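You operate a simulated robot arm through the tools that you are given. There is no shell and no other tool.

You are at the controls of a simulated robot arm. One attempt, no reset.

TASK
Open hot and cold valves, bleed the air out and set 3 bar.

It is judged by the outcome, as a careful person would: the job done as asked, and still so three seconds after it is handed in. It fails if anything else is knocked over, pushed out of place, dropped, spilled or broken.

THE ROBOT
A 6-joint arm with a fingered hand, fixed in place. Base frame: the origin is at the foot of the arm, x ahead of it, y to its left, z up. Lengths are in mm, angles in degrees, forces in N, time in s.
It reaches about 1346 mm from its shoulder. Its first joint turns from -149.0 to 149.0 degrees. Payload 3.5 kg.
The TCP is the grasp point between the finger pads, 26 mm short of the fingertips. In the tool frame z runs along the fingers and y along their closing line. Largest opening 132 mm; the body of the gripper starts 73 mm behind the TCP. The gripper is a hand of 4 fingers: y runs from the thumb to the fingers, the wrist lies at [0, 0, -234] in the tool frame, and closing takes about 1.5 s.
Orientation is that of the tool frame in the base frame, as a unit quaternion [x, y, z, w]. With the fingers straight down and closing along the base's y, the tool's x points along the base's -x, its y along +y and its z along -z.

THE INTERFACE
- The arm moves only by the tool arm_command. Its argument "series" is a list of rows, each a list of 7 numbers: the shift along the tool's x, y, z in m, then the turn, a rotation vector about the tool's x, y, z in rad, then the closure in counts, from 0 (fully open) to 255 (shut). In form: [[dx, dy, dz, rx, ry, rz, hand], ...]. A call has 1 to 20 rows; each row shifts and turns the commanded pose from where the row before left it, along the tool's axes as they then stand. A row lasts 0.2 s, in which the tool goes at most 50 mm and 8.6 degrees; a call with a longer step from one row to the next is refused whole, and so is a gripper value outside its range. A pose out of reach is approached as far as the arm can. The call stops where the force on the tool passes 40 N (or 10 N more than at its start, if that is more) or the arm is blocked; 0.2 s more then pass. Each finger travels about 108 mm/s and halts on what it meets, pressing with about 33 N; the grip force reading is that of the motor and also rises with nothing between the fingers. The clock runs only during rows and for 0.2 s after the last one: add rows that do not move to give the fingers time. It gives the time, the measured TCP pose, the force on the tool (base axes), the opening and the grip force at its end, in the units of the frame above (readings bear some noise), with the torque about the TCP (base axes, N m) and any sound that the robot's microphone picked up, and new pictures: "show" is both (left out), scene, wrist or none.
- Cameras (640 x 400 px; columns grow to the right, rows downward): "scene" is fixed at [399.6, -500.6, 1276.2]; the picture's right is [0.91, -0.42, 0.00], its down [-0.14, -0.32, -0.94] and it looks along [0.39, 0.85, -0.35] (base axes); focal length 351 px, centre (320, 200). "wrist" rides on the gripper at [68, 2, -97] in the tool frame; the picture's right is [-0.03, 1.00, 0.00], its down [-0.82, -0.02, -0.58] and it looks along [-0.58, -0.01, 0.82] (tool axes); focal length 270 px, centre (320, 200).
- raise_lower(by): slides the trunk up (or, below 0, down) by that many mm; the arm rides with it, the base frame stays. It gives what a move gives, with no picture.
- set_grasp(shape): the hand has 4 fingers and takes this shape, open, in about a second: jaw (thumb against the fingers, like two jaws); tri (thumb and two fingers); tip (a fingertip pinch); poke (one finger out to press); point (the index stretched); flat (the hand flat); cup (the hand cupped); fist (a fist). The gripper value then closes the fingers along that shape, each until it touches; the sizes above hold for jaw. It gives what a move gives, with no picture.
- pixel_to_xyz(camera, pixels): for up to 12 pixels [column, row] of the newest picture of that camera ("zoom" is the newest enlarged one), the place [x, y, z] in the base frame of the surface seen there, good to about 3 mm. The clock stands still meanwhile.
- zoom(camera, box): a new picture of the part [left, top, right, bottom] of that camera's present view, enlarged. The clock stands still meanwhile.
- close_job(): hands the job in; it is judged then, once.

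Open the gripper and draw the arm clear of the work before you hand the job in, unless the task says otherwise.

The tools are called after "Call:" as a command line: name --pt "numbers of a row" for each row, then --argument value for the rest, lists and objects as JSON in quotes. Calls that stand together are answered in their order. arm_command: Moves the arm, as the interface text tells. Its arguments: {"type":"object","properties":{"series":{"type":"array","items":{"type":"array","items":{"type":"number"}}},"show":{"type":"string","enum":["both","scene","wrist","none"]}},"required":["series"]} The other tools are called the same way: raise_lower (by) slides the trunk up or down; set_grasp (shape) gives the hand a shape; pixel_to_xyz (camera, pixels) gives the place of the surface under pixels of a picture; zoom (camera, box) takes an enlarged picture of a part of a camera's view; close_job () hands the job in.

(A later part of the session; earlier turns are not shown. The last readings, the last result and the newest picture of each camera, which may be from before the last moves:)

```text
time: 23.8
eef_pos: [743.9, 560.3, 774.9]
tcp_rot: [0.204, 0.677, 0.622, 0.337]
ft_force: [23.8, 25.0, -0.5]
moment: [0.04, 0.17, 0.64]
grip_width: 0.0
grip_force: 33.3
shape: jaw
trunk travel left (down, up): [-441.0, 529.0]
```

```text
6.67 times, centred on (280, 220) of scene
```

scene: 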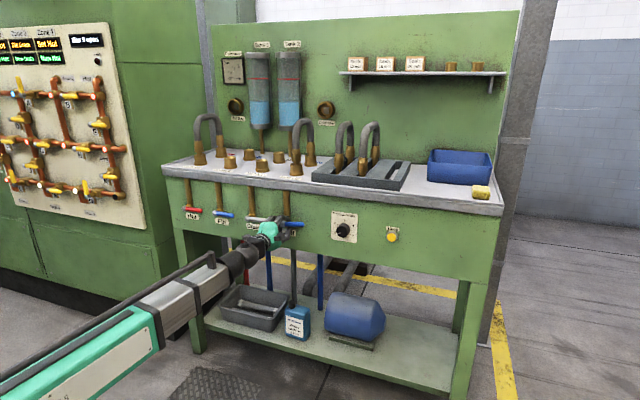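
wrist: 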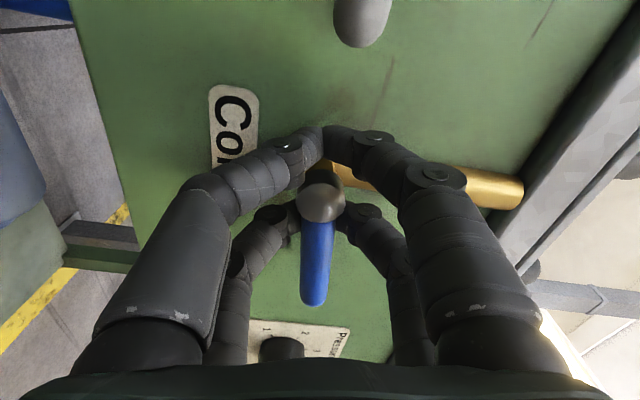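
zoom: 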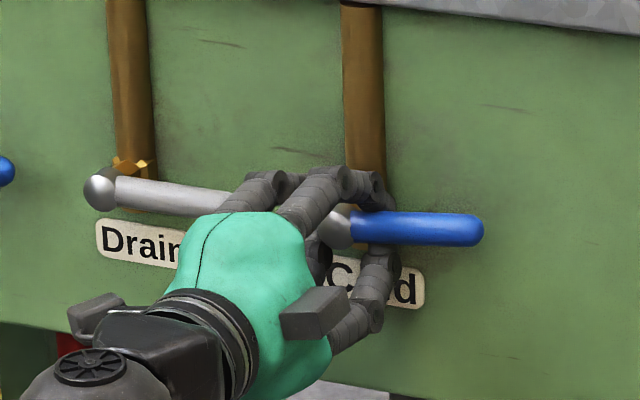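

The lever followed: its end is now higher in the scene (about 12° up), so up is the right way. Force of 34 N along the approach comes from squeezing, so I ease the grip to 238 and continue rolling.

Call:
arm_command --pt "0 0 0 0 0 0 238" --pt "0 0 0 0 0 0 238" --pt "0 0 0 0 0 -0.1 238" --pt "0 0 0 0 0 -0.1 238" --pt "0 0 0 0 0 0 238"

Call:
zoom --camera "scene" --box '[232, 190, 328, 250]'

```text
time: 25.0
eef_pos: [743.2, 559.4, 776.0]
tcp_rot: [0.136, 0.693, 0.585, 0.398]
ft_force: [0.1, -0.3, -2.6]
moment: [0.06, 0.05, 0.03]
grip_width: 9.1
grip_force: 0.1
shape: jaw
trunk travel left (down, up): [-441.0, 529.0]
```

scene: 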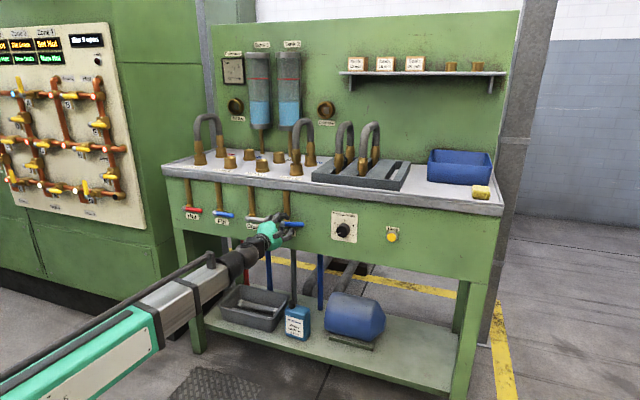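
wrist: 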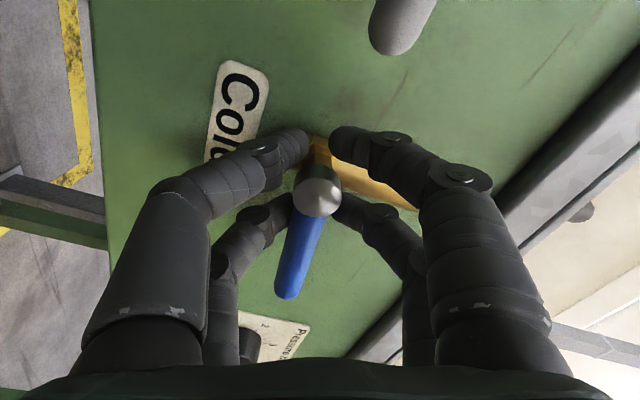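

```text
6.67 times, centred on (280, 220) of scene
```

zoom: 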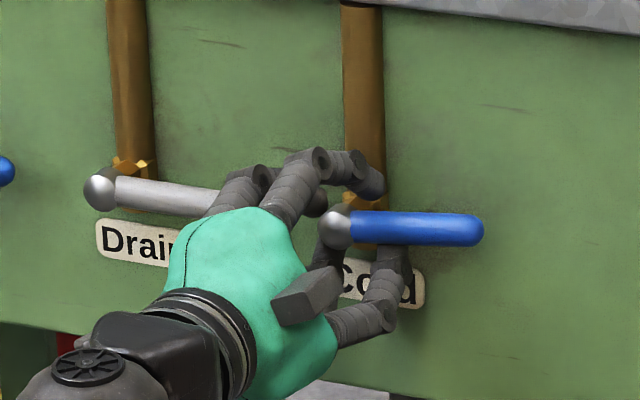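

The lower finger of the far pair is now below the lever with some slack. I keep rolling and let it push the lever up.

Call:
arm_command --pt "0 0 0 0 0 -0.12 240" --pt "0 0 0 0 0 -0.12 240" --pt "0 0 0 0 0 -0.12 240" --pt "0 0 0 0 0 -0.12 240" --pt "0 0 0 0 0 -0.12 240" --pt "0 0 0 0 0 0 240"

Call:
zoom --camera "scene" --box '[232, 190, 328, 250]'

```text
time: 26.4
eef_pos: [741.8, 559.5, 776.1]
tcp_rot: [-0.076, 0.702, 0.441, 0.554]
ft_force: [3.4, 0.7, -1.8]
moment: [-0.03, 0.13, 0.06]
grip_width: 8.5
grip_force: 0.0
shape: jaw
trunk travel left (down, up): [-441.0, 529.0]
```

scene: 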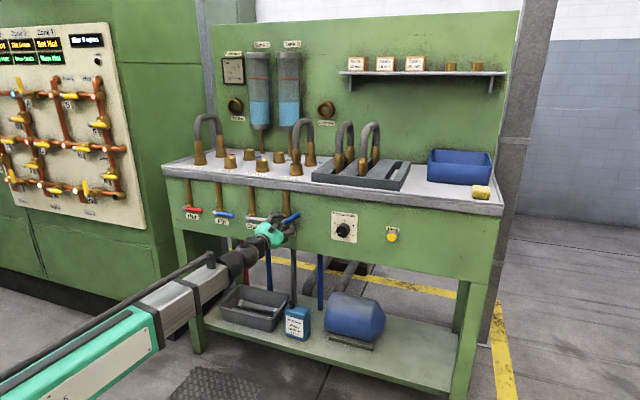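
wrist: 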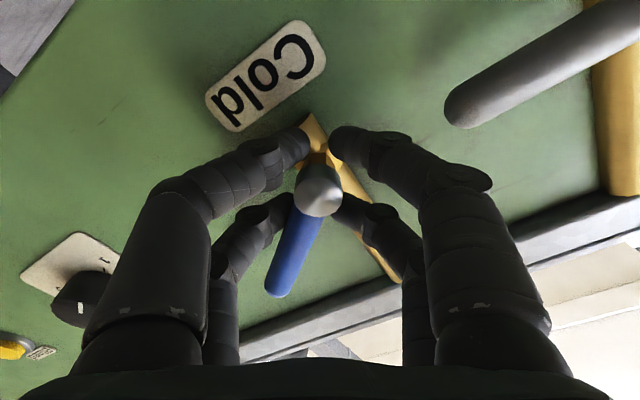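

```text
6.67 times, centred on (280, 220) of scene
```

zoom: 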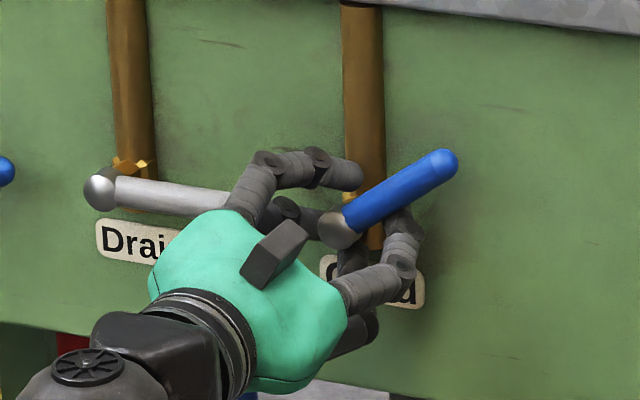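

The lever is near 40° up with low forces. I continue rolling about 50° more.

Call:
arm_command --pt "0 0 0 0 0 -0.12 240" --pt "0 0 0 0 0 -0.12 240" --pt "0 0 0 0 0 -0.12 240" --pt "0 0 0 0 0 -0.12 240" --pt "0 0 0 0 0 -0.12 240" --pt "0 0 0 0 0 -0.12 240" --pt "0 0 0 0 0 0 240"

Call:
zoom --camera "scene" --box '[232, 190, 328, 250]'

```text
time: 28.0
eef_pos: [736.9, 566.9, 769.7]
tcp_rot: [-0.318, 0.644, 0.21, 0.664]
ft_force: [4.5, -2.3, 2.8]
moment: [0.02, 0.1, 0.0]
grip_width: 8.8
grip_force: 0.1
shape: jaw
out of reach, approached as far as the arm can: row 5, 6
trunk travel left (down, up): [-441.0, 529.0]
```

scene: 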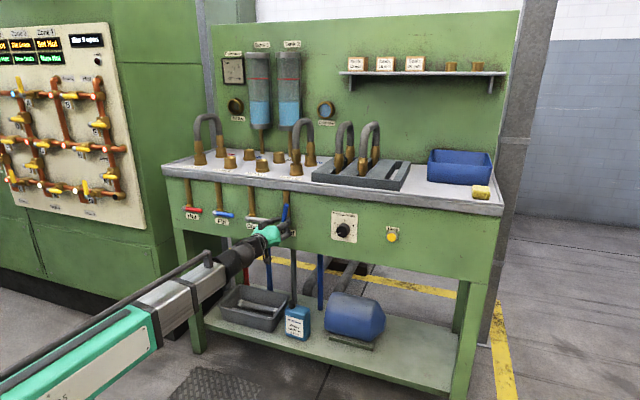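
wrist: 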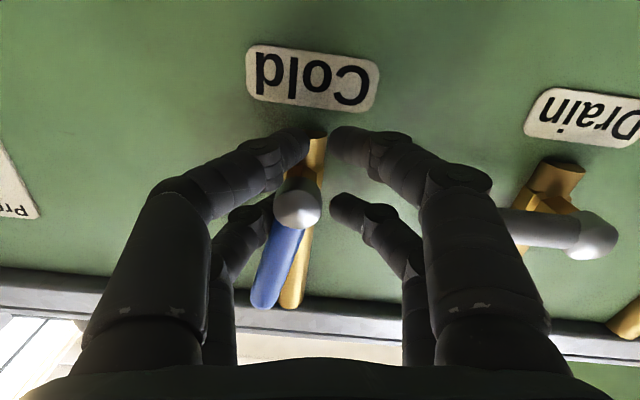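

```text
6.67 times, centred on (280, 220) of scene
```

zoom: 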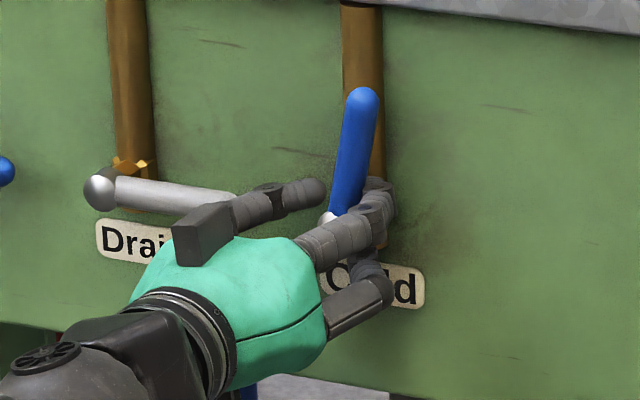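

The lever is nearly upright, and the roll reached the arm's limit on the last rows. I measure the lever's angle and check the Cold flow indicator at (326,110).

Call:
pixel_to_xyz --camera "scene" --pixels '[[286.5, 205], [285.5, 209], [284.5, 214], [283, 219], [288, 197], [281.5, 222.8]]'

Call:
zoom --camera "scene" --box '[210, 40, 370, 140]'

Call:
zoom --camera "wrist" --box '[200, 120, 440, 320]'

```text
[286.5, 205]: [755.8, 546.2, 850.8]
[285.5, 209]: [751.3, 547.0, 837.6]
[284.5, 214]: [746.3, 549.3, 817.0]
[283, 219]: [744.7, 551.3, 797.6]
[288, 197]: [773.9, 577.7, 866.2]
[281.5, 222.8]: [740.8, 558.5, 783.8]
```

```text
4.00 times, centred on (290, 90) of scene
```

zoom: 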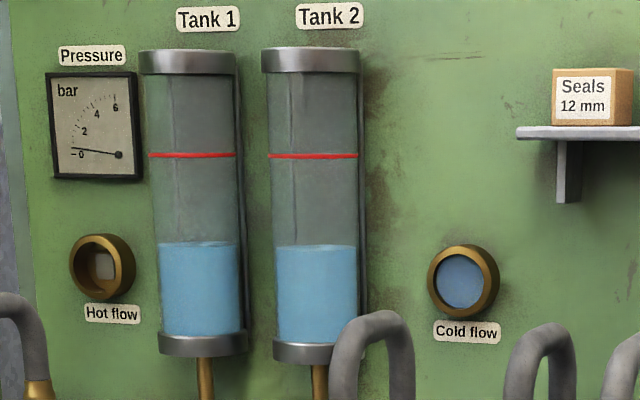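

```text
2.00 times, centred on (320, 220) of wrist
```

zoom: 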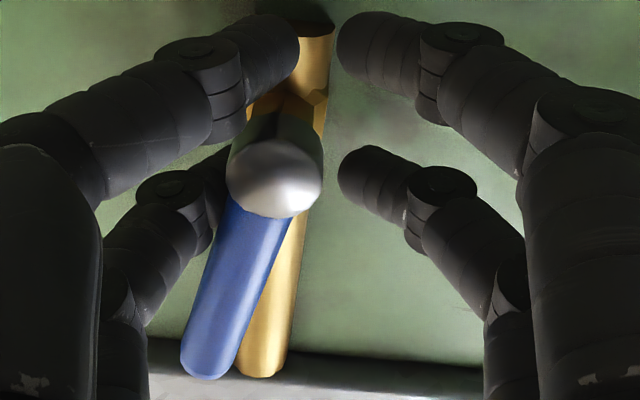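

Cold flow now shows blue, and the lever stands about 12° short of upright. I push it the rest of the way by shifting the hand left (tool +y) in small steps, watching the force.

Call:
arm_command --pt "0 0.003 0 0 0 0 240" --pt "0 0.003 0 0 0 0 240" --pt "0 0.003 0 0 0 0 240" --pt "0 0 0 0 0 0 240"

Call:
pixel_to_xyz --camera "scene" --pixels '[[286.5, 205], [285.5, 209], [284.5, 214], [283, 219], [288, 197], [281.5, 222.8]]'

Call:
zoom --camera "scene" --box '[232, 190, 328, 250]'

```text
time: 29.0
eef_pos: [738.1, 566.7, 769.7]
tcp_rot: [-0.318, 0.644, 0.211, 0.664]
ft_force: [3.5, -1.3, 2.6]
moment: [0.0, 0.03, -0.02]
grip_width: 8.5
grip_force: 0.2
shape: jaw
out of reach, approached as far as the arm can: row 1, 2
trunk travel left (down, up): [-441.0, 529.0]
```

scene: 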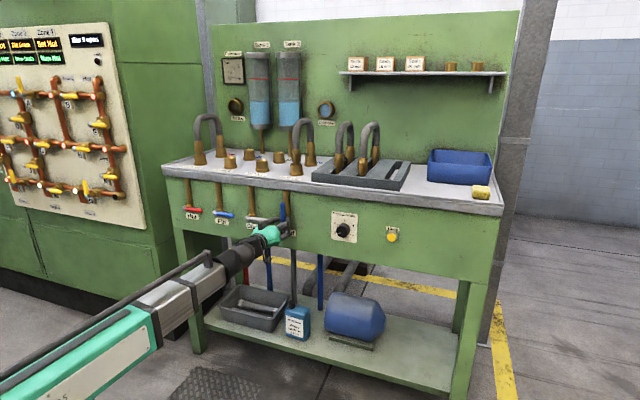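
wrist: 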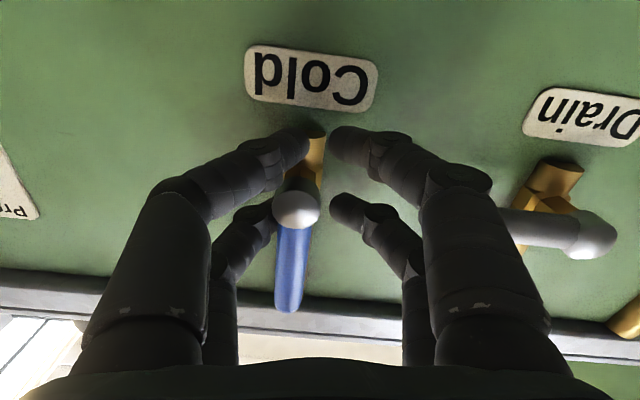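

```text
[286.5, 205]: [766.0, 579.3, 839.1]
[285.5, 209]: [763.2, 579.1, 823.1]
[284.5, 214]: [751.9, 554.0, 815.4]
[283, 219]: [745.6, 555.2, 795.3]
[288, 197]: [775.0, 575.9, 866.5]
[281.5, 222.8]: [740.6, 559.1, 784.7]
```

```text
6.67 times, centred on (280, 220) of scene
```

zoom: 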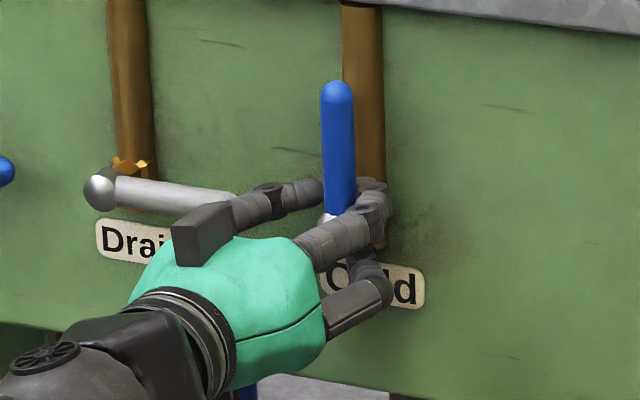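

The lever has gone upright, in line with its pipe, and forces are low. I open the fingers only to 44 mm (Drain's lever is near) and back straight out.

Call:
arm_command --pt "0 0 0 0 0 0 190" --pt "0 0 0 0 0 0 170" --pt "0 0 0 0 0 0 170" --pt "0 0 -0.02 0 0 0 170" --pt "0 0 -0.03 0 0 0 170" --pt "0 0 -0.03 0 0 0 170" --pt "0 0 -0.03 0 0 0 170" --pt "0 0 0 0 0 0 170"

Call:
zoom --camera "scene" --box '[160, 180, 320, 280]'

```text
time: 30.8
eef_pos: [640.1, 511.7, 770.4]
tcp_rot: [-0.318, 0.641, 0.213, 0.666]
ft_force: [-0.1, 0.1, 0.0]
moment: [0.04, -0.03, -0.01]
grip_width: 43.9
grip_force: 0.0
shape: jaw
out of reach, approached as far as the arm can: row 4, 5, 6, 7
trunk travel left (down, up): [-441.0, 529.0]
```

scene: 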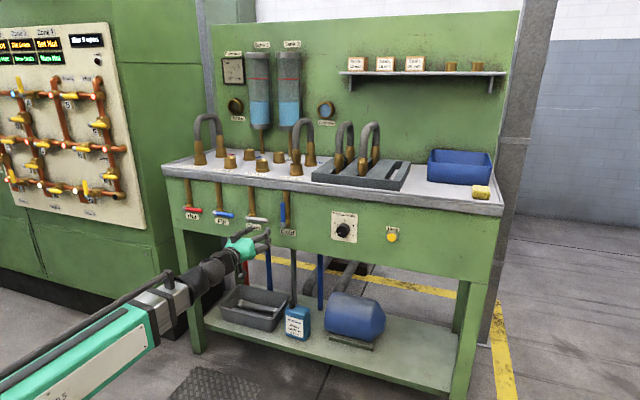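
wrist: 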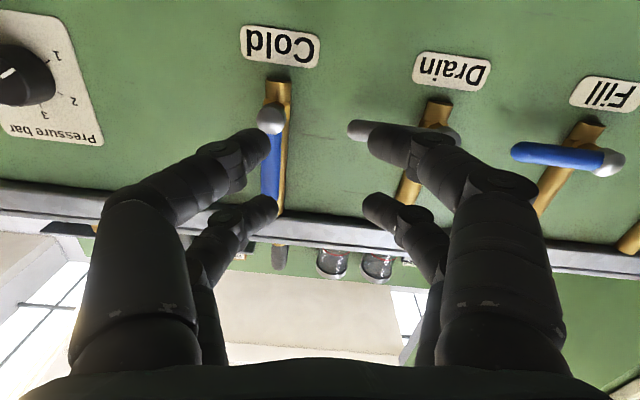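

```text
4.00 times, centred on (240, 230) of scene
```

zoom: 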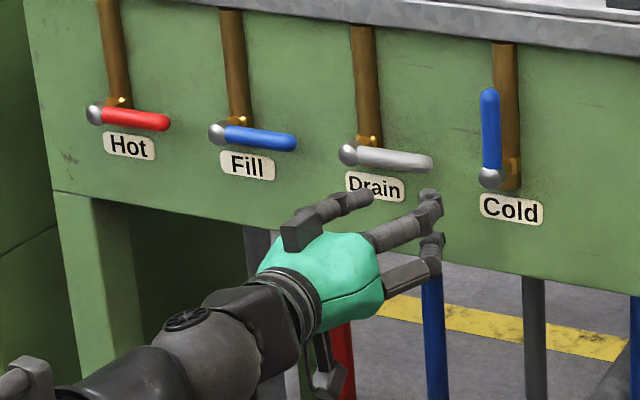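

Cold is open and its lever is in line with the pipe; nothing else moved. I roll the hand back +98.6° so it is again vertical-closing and level, still at stand-off.

Call:
arm_command --pt "0 0 0 0 0 0.1434 170" --pt "0 0 0 0 0 0.1434 170" --pt "0 0 0 0 0 0.1434 170" --pt "0 0 0 0 0 0.1434 170" --pt "0 0 0 0 0 0.1434 170" --pt "0 0 0 0 0 0.1434 170" --pt "0 0 0 0 0 0.1434 170" --pt "0 0 0 0 0 0.1434 170" --pt "0 0 0 0 0 0.1434 170" --pt "0 0 0 0 0 0.1434 170" --pt "0 0 0 0 0 0.1434 170" --pt "0 0 0 0 0 0.1434 170" --pt "0 0 0 0 0 0 170" --show "none"

```text
time: 33.6
eef_pos: [641.1, 512.4, 777.0]
tcp_rot: [0.272, 0.652, 0.653, 0.273]
ft_force: [0.5, 0.0, 0.0]
moment: [0.02, -0.01, 0.0]
grip_width: 43.8
grip_force: 0.0
shape: jaw
out of reach, approached as far as the arm can: row 2
trunk travel left (down, up): [-441.0, 529.0]
```

The hand is level again at w≈816. I move left along the panel to the Hot valve's pivot line (u≈−290), staying about 75 mm in front of the levers.

Call:
arm_command --pt "0.045 0 0 0 0 0 170" --pt "0.048 0 0 0 0 0 170" --pt "0.048 0 0 0 0 0 170" --pt "0.048 0 0 0 0 0 170" --pt "0.048 0 0 0 0 0 170" --pt "0.048 0 0 0 0 0 170" --pt "0.048 0 0 0 0 0 170" --pt "0.048 0 0 0 0 0 170" --pt "0 0 0 0 0 0 170"

Call:
zoom --camera "scene" --box '[144, 180, 240, 240]'

```text
time: 35.6
eef_pos: [373.0, 780.1, 776.8]
tcp_rot: [0.271, 0.653, 0.652, 0.273]
ft_force: [-0.3, 0.1, 0.3]
moment: [0.02, -0.01, 0.05]
grip_width: 43.8
grip_force: 0.0
shape: jaw
trunk travel left (down, up): [-441.0, 529.0]
```

scene: 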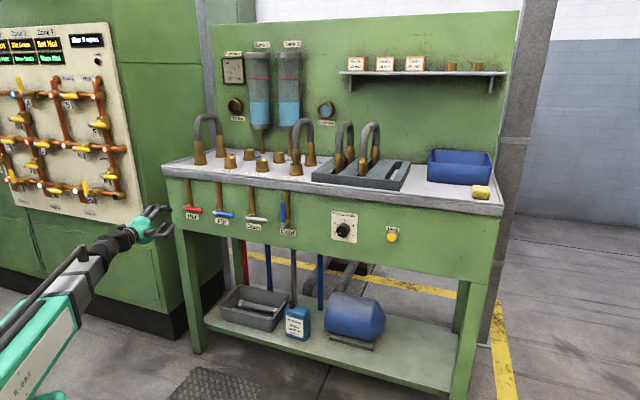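
wrist: 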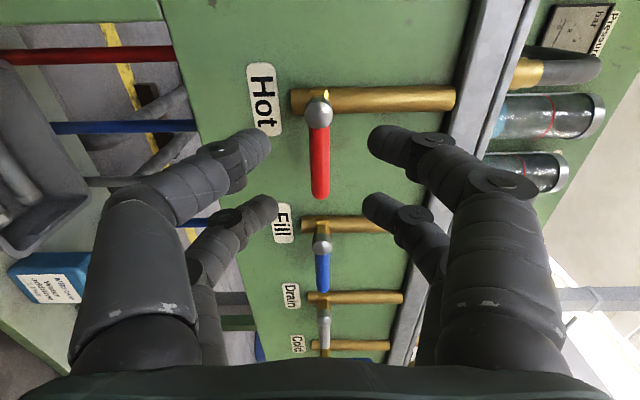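

```text
6.67 times, centred on (192, 210) of scene
```

zoom: 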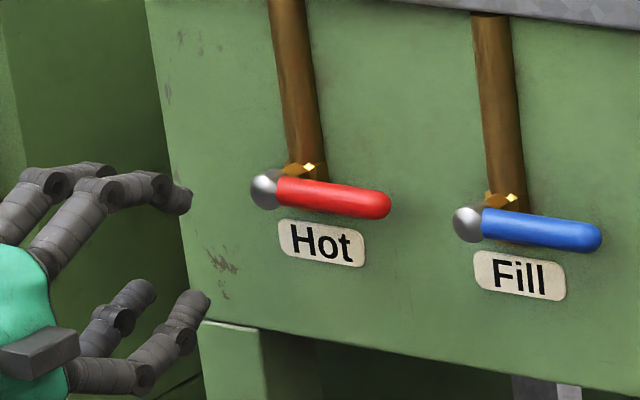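

The Hot cap is at (318,112) in the wrist view, nearly on the tool axis. I measure it precisely.

Call:
pixel_to_xyz --camera "wrist" --pixels '[[318, 112], [309, 112], [328, 112], [318, 102], [318, 121], [319, 135], [321, 190], [315, 165], [326, 165], [400, 97], [380, 97]]'

Call:
zoom --camera "wrist" --box '[240, 70, 400, 170]'

```text
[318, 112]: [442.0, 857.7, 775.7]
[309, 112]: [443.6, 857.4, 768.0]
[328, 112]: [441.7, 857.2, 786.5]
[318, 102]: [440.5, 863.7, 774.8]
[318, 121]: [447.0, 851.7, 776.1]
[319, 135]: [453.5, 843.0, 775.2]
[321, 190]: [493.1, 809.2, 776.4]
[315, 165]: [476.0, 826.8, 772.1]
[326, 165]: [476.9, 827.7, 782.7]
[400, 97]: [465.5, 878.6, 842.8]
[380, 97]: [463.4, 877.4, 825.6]
```

```text
4.00 times, centred on (320, 120) of wrist
```

zoom: 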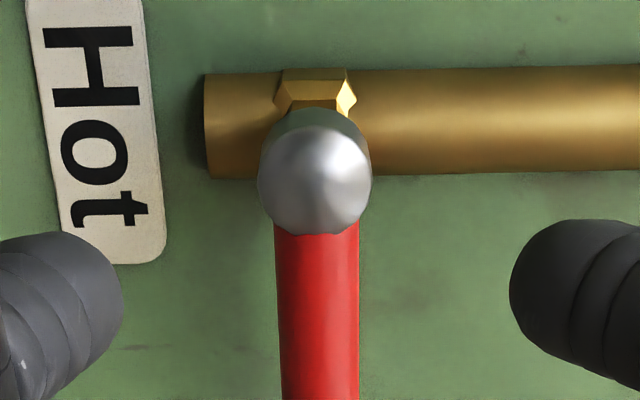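

Hot's pivot is at u≈−291, z≈776.5. I shift 3 mm left and advance so the fingertips straddle the Hot lever, stopping at w≈921.

Call:
arm_command --pt "0.003 0 0 0 0 0 170" --pt "0 0 0.03 0 0 0 170" --pt "0 0 0.03 0 0 0 170" --pt "0 0 0.02 0 0 0 170" --pt "0 0 0.015 0 0 0 170" --pt "0 0 0.0105 0 0 0 170" --pt "0 0 0 0 0 0 170"

Call:
zoom --camera "wrist" --box '[200, 100, 440, 250]'

```text
time: 37.2
eef_pos: [448.0, 859.4, 774.7]
tcp_rot: [0.272, 0.653, 0.652, 0.273]
ft_force: [-0.5, -0.2, 0.3]
moment: [0.0, 0.0, 0.01]
grip_width: 43.8
grip_force: 0.1
shape: jaw
trunk travel left (down, up): [-441.0, 529.0]
```

scene: 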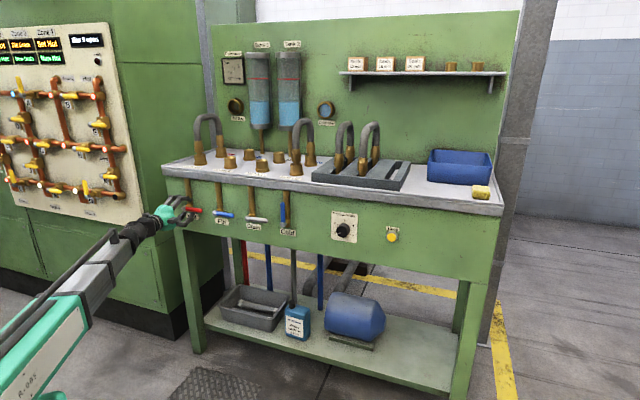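
wrist: 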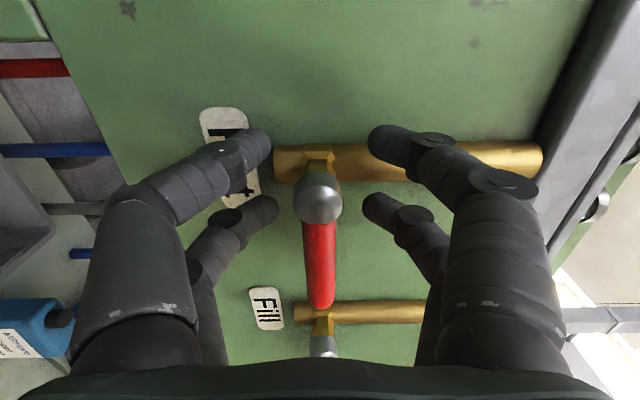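

```text
2.67 times, centred on (320, 175) of wrist
```

zoom: 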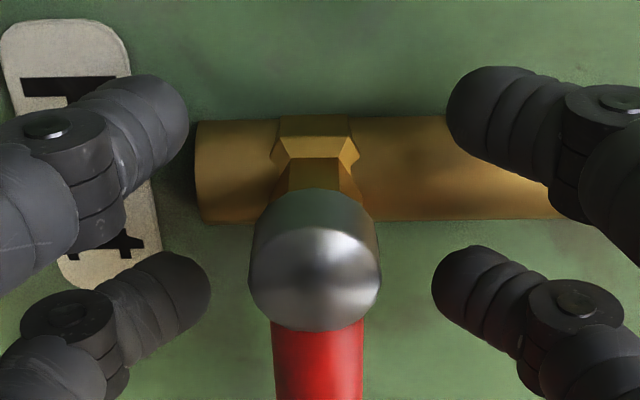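

The Hot lever sits between the far finger pair (cap at (318,197)). I close to 244 and start rolling anticlockwise.

Call:
arm_command --pt "0 0 0 0 0 0 200" --pt "0 0 0 0 0 0 225" --pt "0 0 0 0 0 0 244" --pt "0 0 0 0 0 0 244" --pt "0 0 0 0 0 -0.1 244" --pt "0 0 0 0 0 -0.1 244" --pt "0 0 0 0 0 -0.1 244" --pt "0 0 0 0 0 0 244"

Call:
zoom --camera "scene" --box '[144, 180, 240, 240]'

```text
time: 39.0
eef_pos: [446.6, 858.5, 775.1]
tcp_rot: [0.17, 0.687, 0.604, 0.367]
ft_force: [0.1, 1.6, -2.3]
moment: [0.03, 0.02, 0.09]
grip_width: 6.3
grip_force: 0.0
shape: jaw
trunk travel left (down, up): [-441.0, 529.0]
```

scene: 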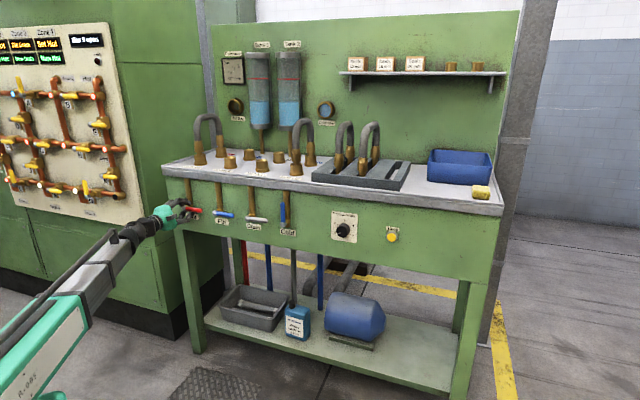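
wrist: 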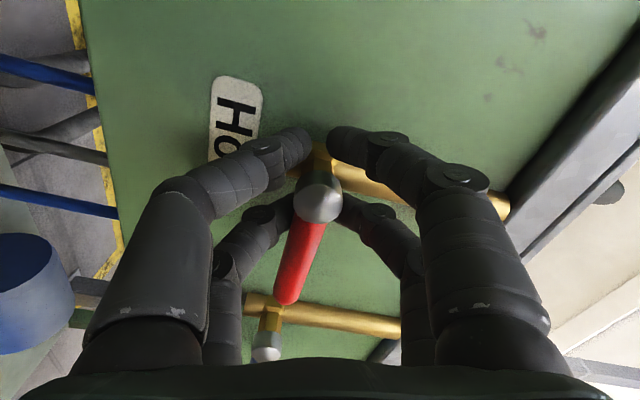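

```text
6.67 times, centred on (192, 210) of scene
```

zoom: 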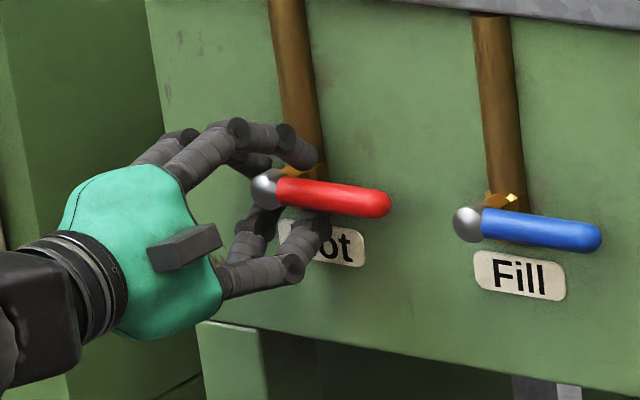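

The lower finger is about to touch the lever from below, forces low. I keep rolling.

Call:
arm_command --pt "0 0 0 0 0 -0.12 246" --pt "0 0 0 0 0 -0.12 246" --pt "0 0 0 0 0 -0.12 246" --pt "0 0 0 0 0 -0.12 246" --pt "0 0 0 0 0 -0.12 246" --pt "0 0 0 0 0 -0.12 246" --pt "0 0 0 0 0 0 246"

Call:
zoom --camera "scene" --box '[144, 180, 240, 240]'

```text
time: 40.6
eef_pos: [445.9, 857.4, 774.5]
tcp_rot: [-0.083, 0.703, 0.435, 0.557]
ft_force: [1.7, 1.7, -3.0]
moment: [0.06, 0.07, 0.07]
grip_width: 4.9
grip_force: 0.0
shape: jaw
trunk travel left (down, up): [-441.0, 529.0]
```

scene: 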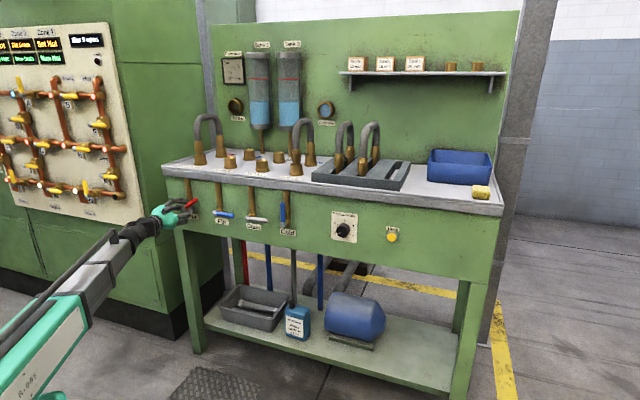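
wrist: 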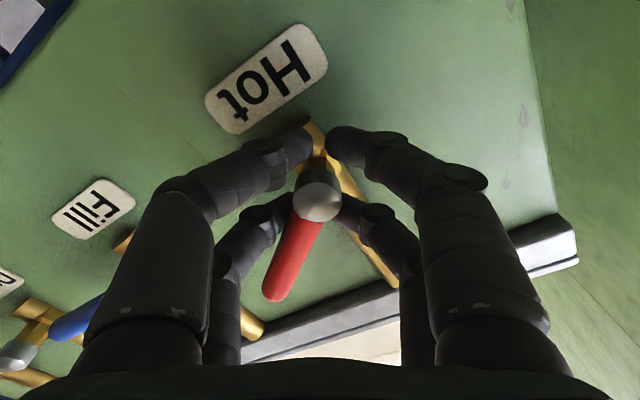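

```text
6.67 times, centred on (192, 210) of scene
```

zoom: 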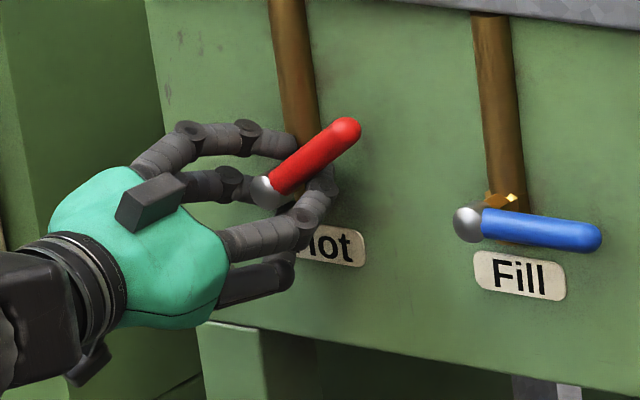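

The Hot lever is near 40° up. I continue rolling another 36° or so, staying short of the roll limit.

Call:
arm_command --pt "0 0 0 0 0 -0.12 246" --pt "0 0 0 0 0 -0.12 246" --pt "0 0 0 0 0 -0.12 246" --pt "0 0 0 0 0 -0.12 246" --pt "0 0 0 0 0 -0.12 246" --pt "0 0 0 0 0 0 246"

Call:
zoom --camera "scene" --box '[144, 180, 240, 240]'

```text
time: 42.0
eef_pos: [454.0, 854.9, 793.1]
tcp_rot: [-0.27, 0.625, 0.276, 0.678]
ft_force: [1.6, 0.5, -2.1]
moment: [0.01, 0.07, -0.03]
grip_width: 4.8
grip_force: 0.1
shape: jaw
out of reach, approached as far as the arm can: row 4, 5
trunk travel left (down, up): [-441.0, 529.0]
```

scene: 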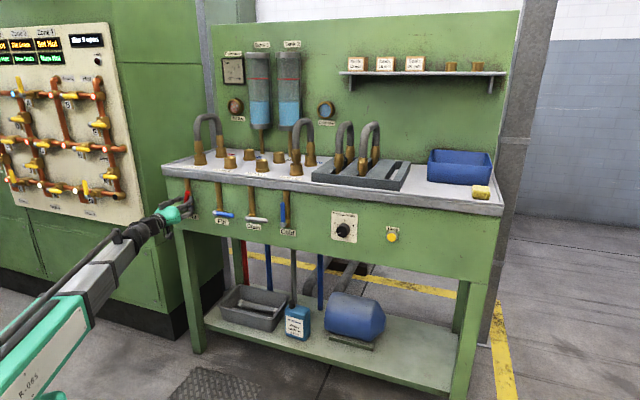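
wrist: 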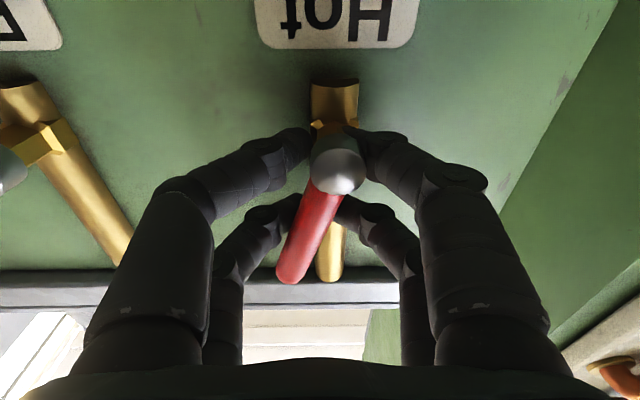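

```text
6.67 times, centred on (192, 210) of scene
```

zoom: 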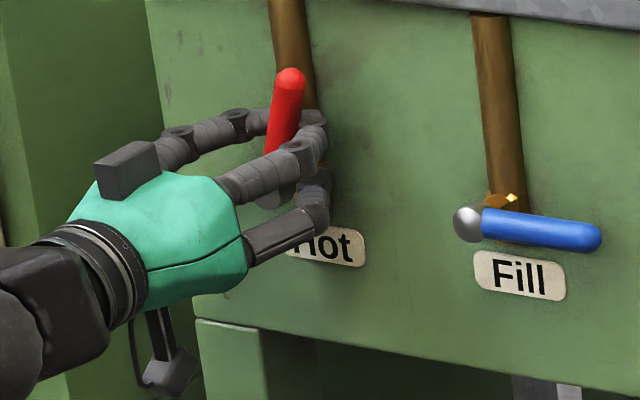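

The Hot lever is at about 75°, with the wrist at its awkward roll limit again (hand pitched up 4°). I open to 44 mm, back straight out, and will finish with a sideways push from a better posture.

Call:
arm_command --pt "0 0 0 0 0 0 200" --pt "0 0 0 0 0 0 170" --pt "0 0 0 0 0 0 170" --pt "0 0 -0.02 0 0 0 170" --pt "0 0 -0.03 0 0 0 170" --pt "0 0 -0.03 0 0 0 170" --pt "0 0 -0.03 0 0 0 170" --pt "0 0 0 0 0 0 170"

Call:
zoom --camera "scene" --box '[144, 180, 240, 240]'

Call:
zoom --camera "scene" --box '[210, 40, 370, 140]'

```text
time: 43.8
eef_pos: [380.8, 778.2, 795.8]
tcp_rot: [-0.267, 0.623, 0.28, 0.679]
ft_force: [0.6, 0.7, 0.0]
moment: [0.0, 0.0, -0.03]
grip_width: 43.9
grip_force: 0.1
shape: jaw
out of reach, approached as far as the arm can: row 5, 7
trunk travel left (down, up): [-441.0, 529.0]
```

scene: 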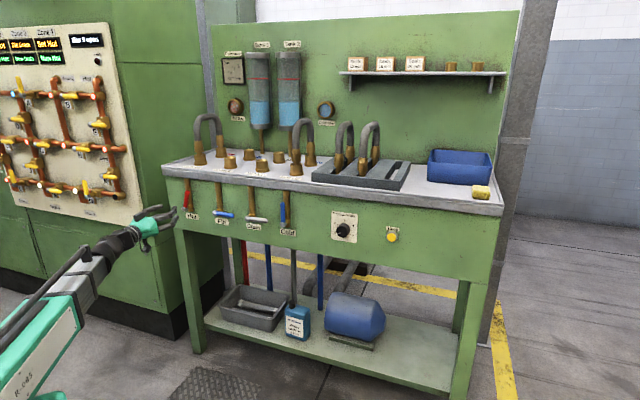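
wrist: 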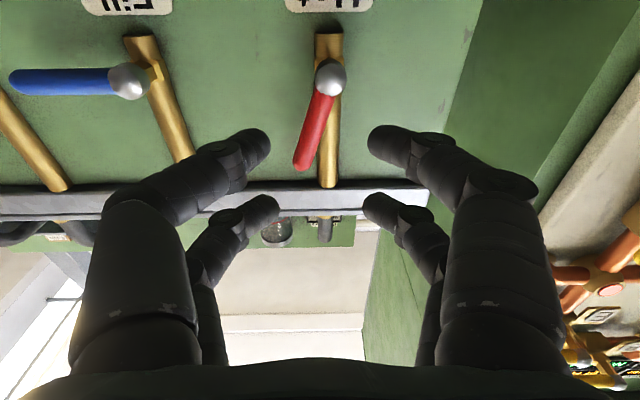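

```text
6.67 times, centred on (192, 210) of scene
```

zoom: 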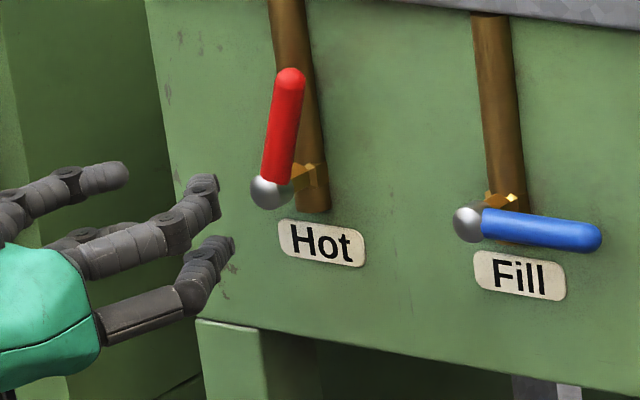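

```text
4.00 times, centred on (290, 90) of scene
```

zoom: 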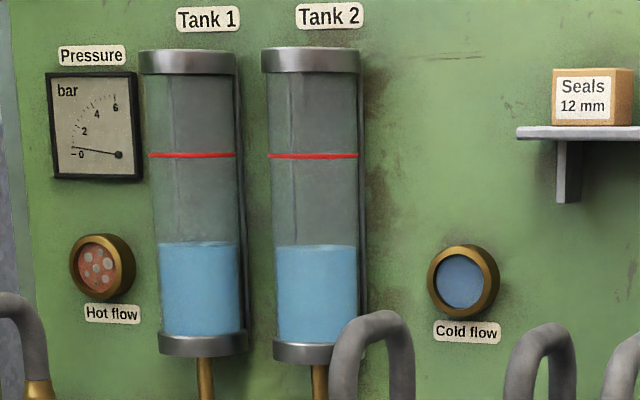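

The Hot flow window now shows red with bubbles: air that must be bled out; Cold flow is clear blue. I roll the hand back to the level posture, then raise it to mid-lever height to push the Hot lever fully upright.

Call:
arm_command --pt "0 0 0 0 0 0.1434 200" --pt "0 0 0 0 0 0.1434 220" --pt "0 0 0 0 0 0.1434 240" --pt "0 0 0 0 0 0.1434 255" --pt "0 0 0 0 0 0.1434 255" --pt "0 0 0 0 0 0.1434 255" --pt "0 0 0 0 0 0.1434 255" --pt "0 0 0 0 0 0.1434 255" --pt "0 0 0 0 0 0.1434 255" --pt "0 0 0 0 0 0.1434 255" --pt "0 0 0 0 0 0.1434 255" --pt "0 0 0 0 0 0 255" --show "wrist"

```text
time: 46.4
eef_pos: [380.0, 776.2, 794.1]
tcp_rot: [0.254, 0.631, 0.677, 0.28]
ft_force: [-0.2, 0.2, 0.4]
moment: [0.0, 0.02, 0.0]
grip_width: 0.0
grip_force: 32.6
shape: jaw
trunk travel left (down, up): [-441.0, 529.0]
```

wrist: 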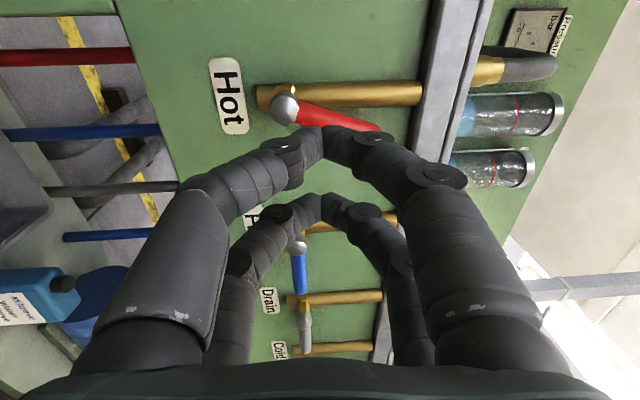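

The hand is pitched up 4.3°, so I level it by rotating about the wrist (TCP down 17.5 mm), move right clear of the lever, then raise the trunk.

Call:
arm_command --pt "0 -0.0175 0 0.0746 0 0 255" --pt "-0.025 0 0 0 0 0 255" --pt "-0.025 0 0 0 0 0 255" --pt "0 0 0 0 0 0 255" --show "none"

Call:
raise_lower --by 50

Call:
arm_command --pt "0 0 0.02 0 0 0 255" --pt "0 0 0 0 0 0 255"

Call:
zoom --camera "scene" --box '[144, 180, 240, 240]'

```text
time: 47.4
eef_pos: [417.3, 743.7, 775.4]
tcp_rot: [0.263, 0.657, 0.653, 0.271]
ft_force: [0.2, 1.0, -0.3]
moment: [0.0, 0.03, -0.02]
grip_width: 0.0
grip_force: 32.3
shape: jaw
trunk travel left (down, up): [-441.0, 529.0]
```

```text
time: 48.3
eef_pos: [416.9, 742.9, 824.8]
tcp_rot: [0.264, 0.657, 0.652, 0.272]
ft_force: [0.2, 0.9, -0.1]
moment: [0.02, -0.02, 0.02]
grip_width: 0.0
grip_force: 32.8
shape: jaw
trunk travel left (down, up): [-491.0, 479.0]
```

```text
time: 48.9
eef_pos: [432.2, 756.9, 825.2]
tcp_rot: [0.264, 0.656, 0.653, 0.272]
ft_force: [-0.2, -0.6, 0.4]
moment: [-0.04, -0.02, 0.07]
grip_width: 0.0
grip_force: 33.3
shape: jaw
trunk travel left (down, up): [-491.0, 479.0]
```

scene: 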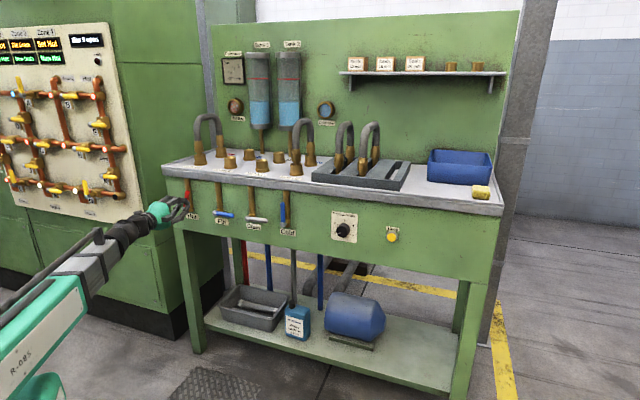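
wrist: 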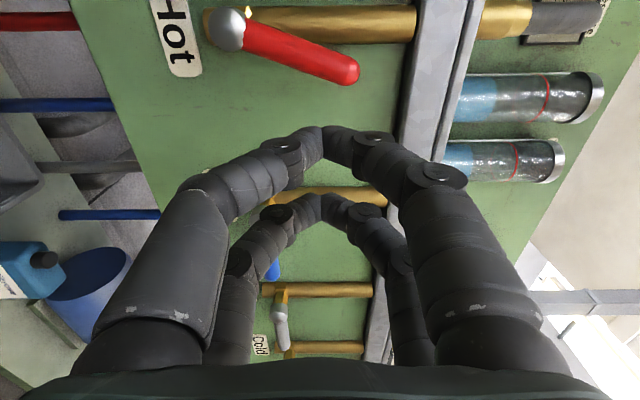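

```text
6.67 times, centred on (192, 210) of scene
```

zoom: 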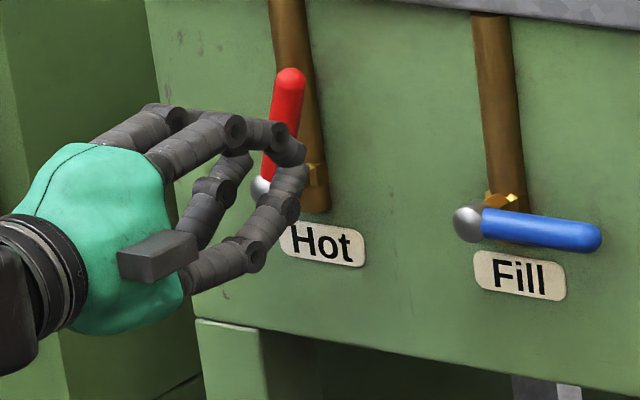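

The closed hand is to the right of the lever at z=825. I measure the lever and the near fingertips before advancing.

Call:
pixel_to_xyz --camera "wrist" --pixels '[[350, 70], [320, 58], [280, 45], [226, 28], [323, 135], [310, 140], [340, 140], [320, 200], [355, 80], [320, 130]]'

```text
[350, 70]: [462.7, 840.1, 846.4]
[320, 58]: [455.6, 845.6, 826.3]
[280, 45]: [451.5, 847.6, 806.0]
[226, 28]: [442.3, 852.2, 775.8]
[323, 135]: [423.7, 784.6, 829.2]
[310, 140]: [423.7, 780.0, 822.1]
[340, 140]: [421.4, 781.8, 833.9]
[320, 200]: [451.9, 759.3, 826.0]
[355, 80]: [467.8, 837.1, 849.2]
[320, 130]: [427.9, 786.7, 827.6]
```

The lever is about 18° short of upright, its right side at u≈−268 at this height, with my left fingers' edge at u≈−257. I move 8 mm right, advance 77 mm so the tips reach beside the lever, then push left in small steps.

Call:
arm_command --pt "-0.008 0 0 0 0 0 255" --pt "0 0 0.03 0 0 0 255" --pt "0 0 0.03 0 0 0 255" --pt "0 0 0.017 0 0 0 255" --pt "0 0 0 0 0 0 255"

Call:
zoom --camera "scene" --box '[144, 180, 240, 240]'

```text
time: 50.1
eef_pos: [488.9, 805.9, 824.5]
tcp_rot: [0.264, 0.657, 0.652, 0.271]
ft_force: [-0.3, 0.1, 0.3]
moment: [0.02, 0.03, -0.01]
grip_width: 0.1
grip_force: 32.7
shape: jaw
trunk travel left (down, up): [-491.0, 479.0]
```

scene: 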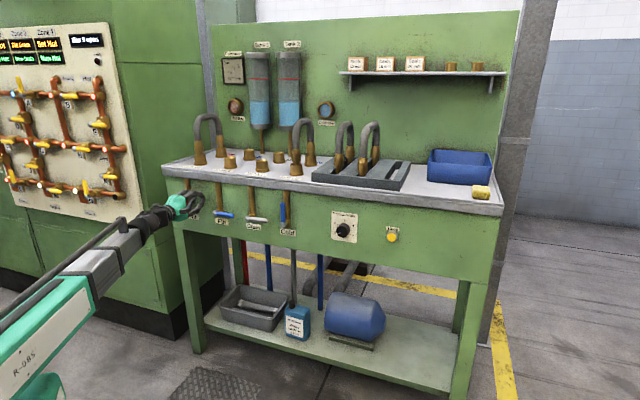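
wrist: 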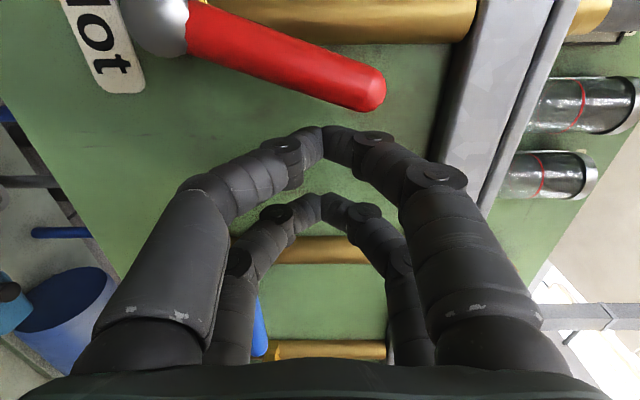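

```text
6.67 times, centred on (192, 210) of scene
```

zoom: 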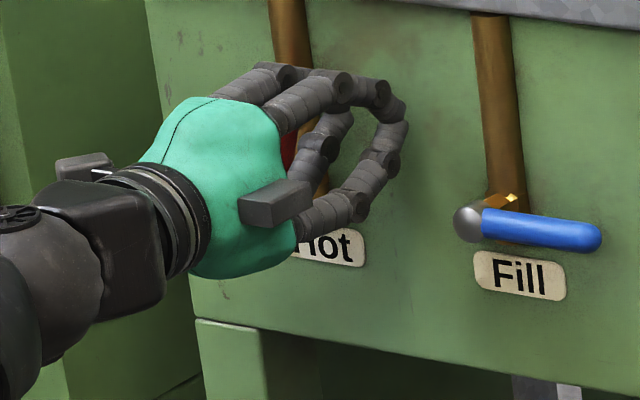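

The fingertips are beside the lever, to its right. I push left about 30 mm in small steps.

Call:
arm_command --pt "0.008 0 0 0 0 0 255" --pt "0.008 0 0 0 0 0 255" --pt "0.006 0 0 0 0 0 255" --pt "0.005 0 0 0 0 0 255" --pt "0.004 0 0 0 0 0 255" --pt "0 0 0 0 0 0 255"

Call:
zoom --camera "wrist" --box '[120, 0, 440, 200]'

```text
time: 51.5
eef_pos: [467.6, 827.8, 826.5]
tcp_rot: [0.264, 0.656, 0.653, 0.271]
ft_force: [-0.1, 0.2, 0.3]
moment: [0.01, 0.0, 0.0]
grip_width: 0.2
grip_force: 32.7
shape: jaw
trunk travel left (down, up): [-491.0, 479.0]
```

scene: 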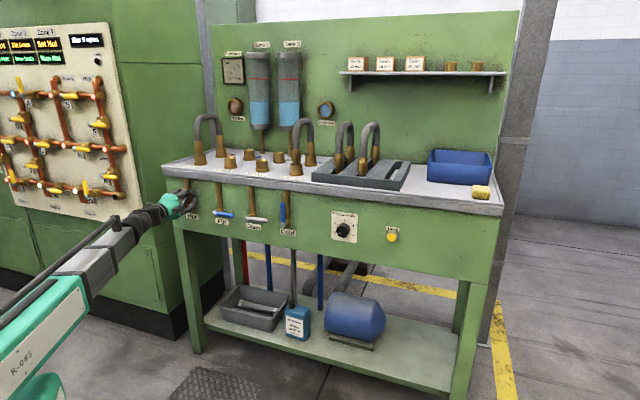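
wrist: 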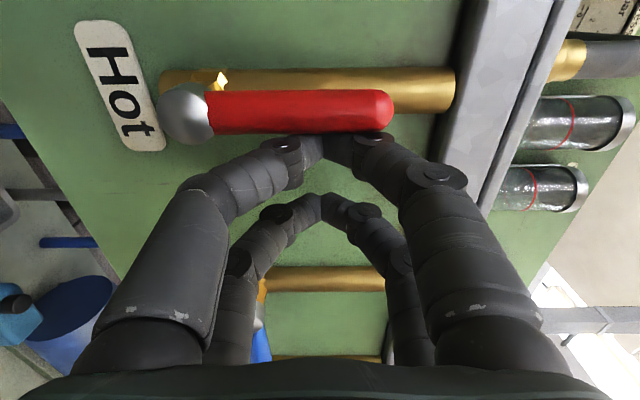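

```text
2.00 times, centred on (280, 100) of wrist
```

zoom: 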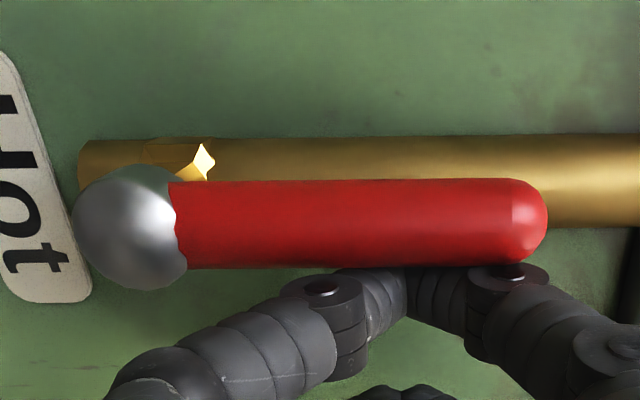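

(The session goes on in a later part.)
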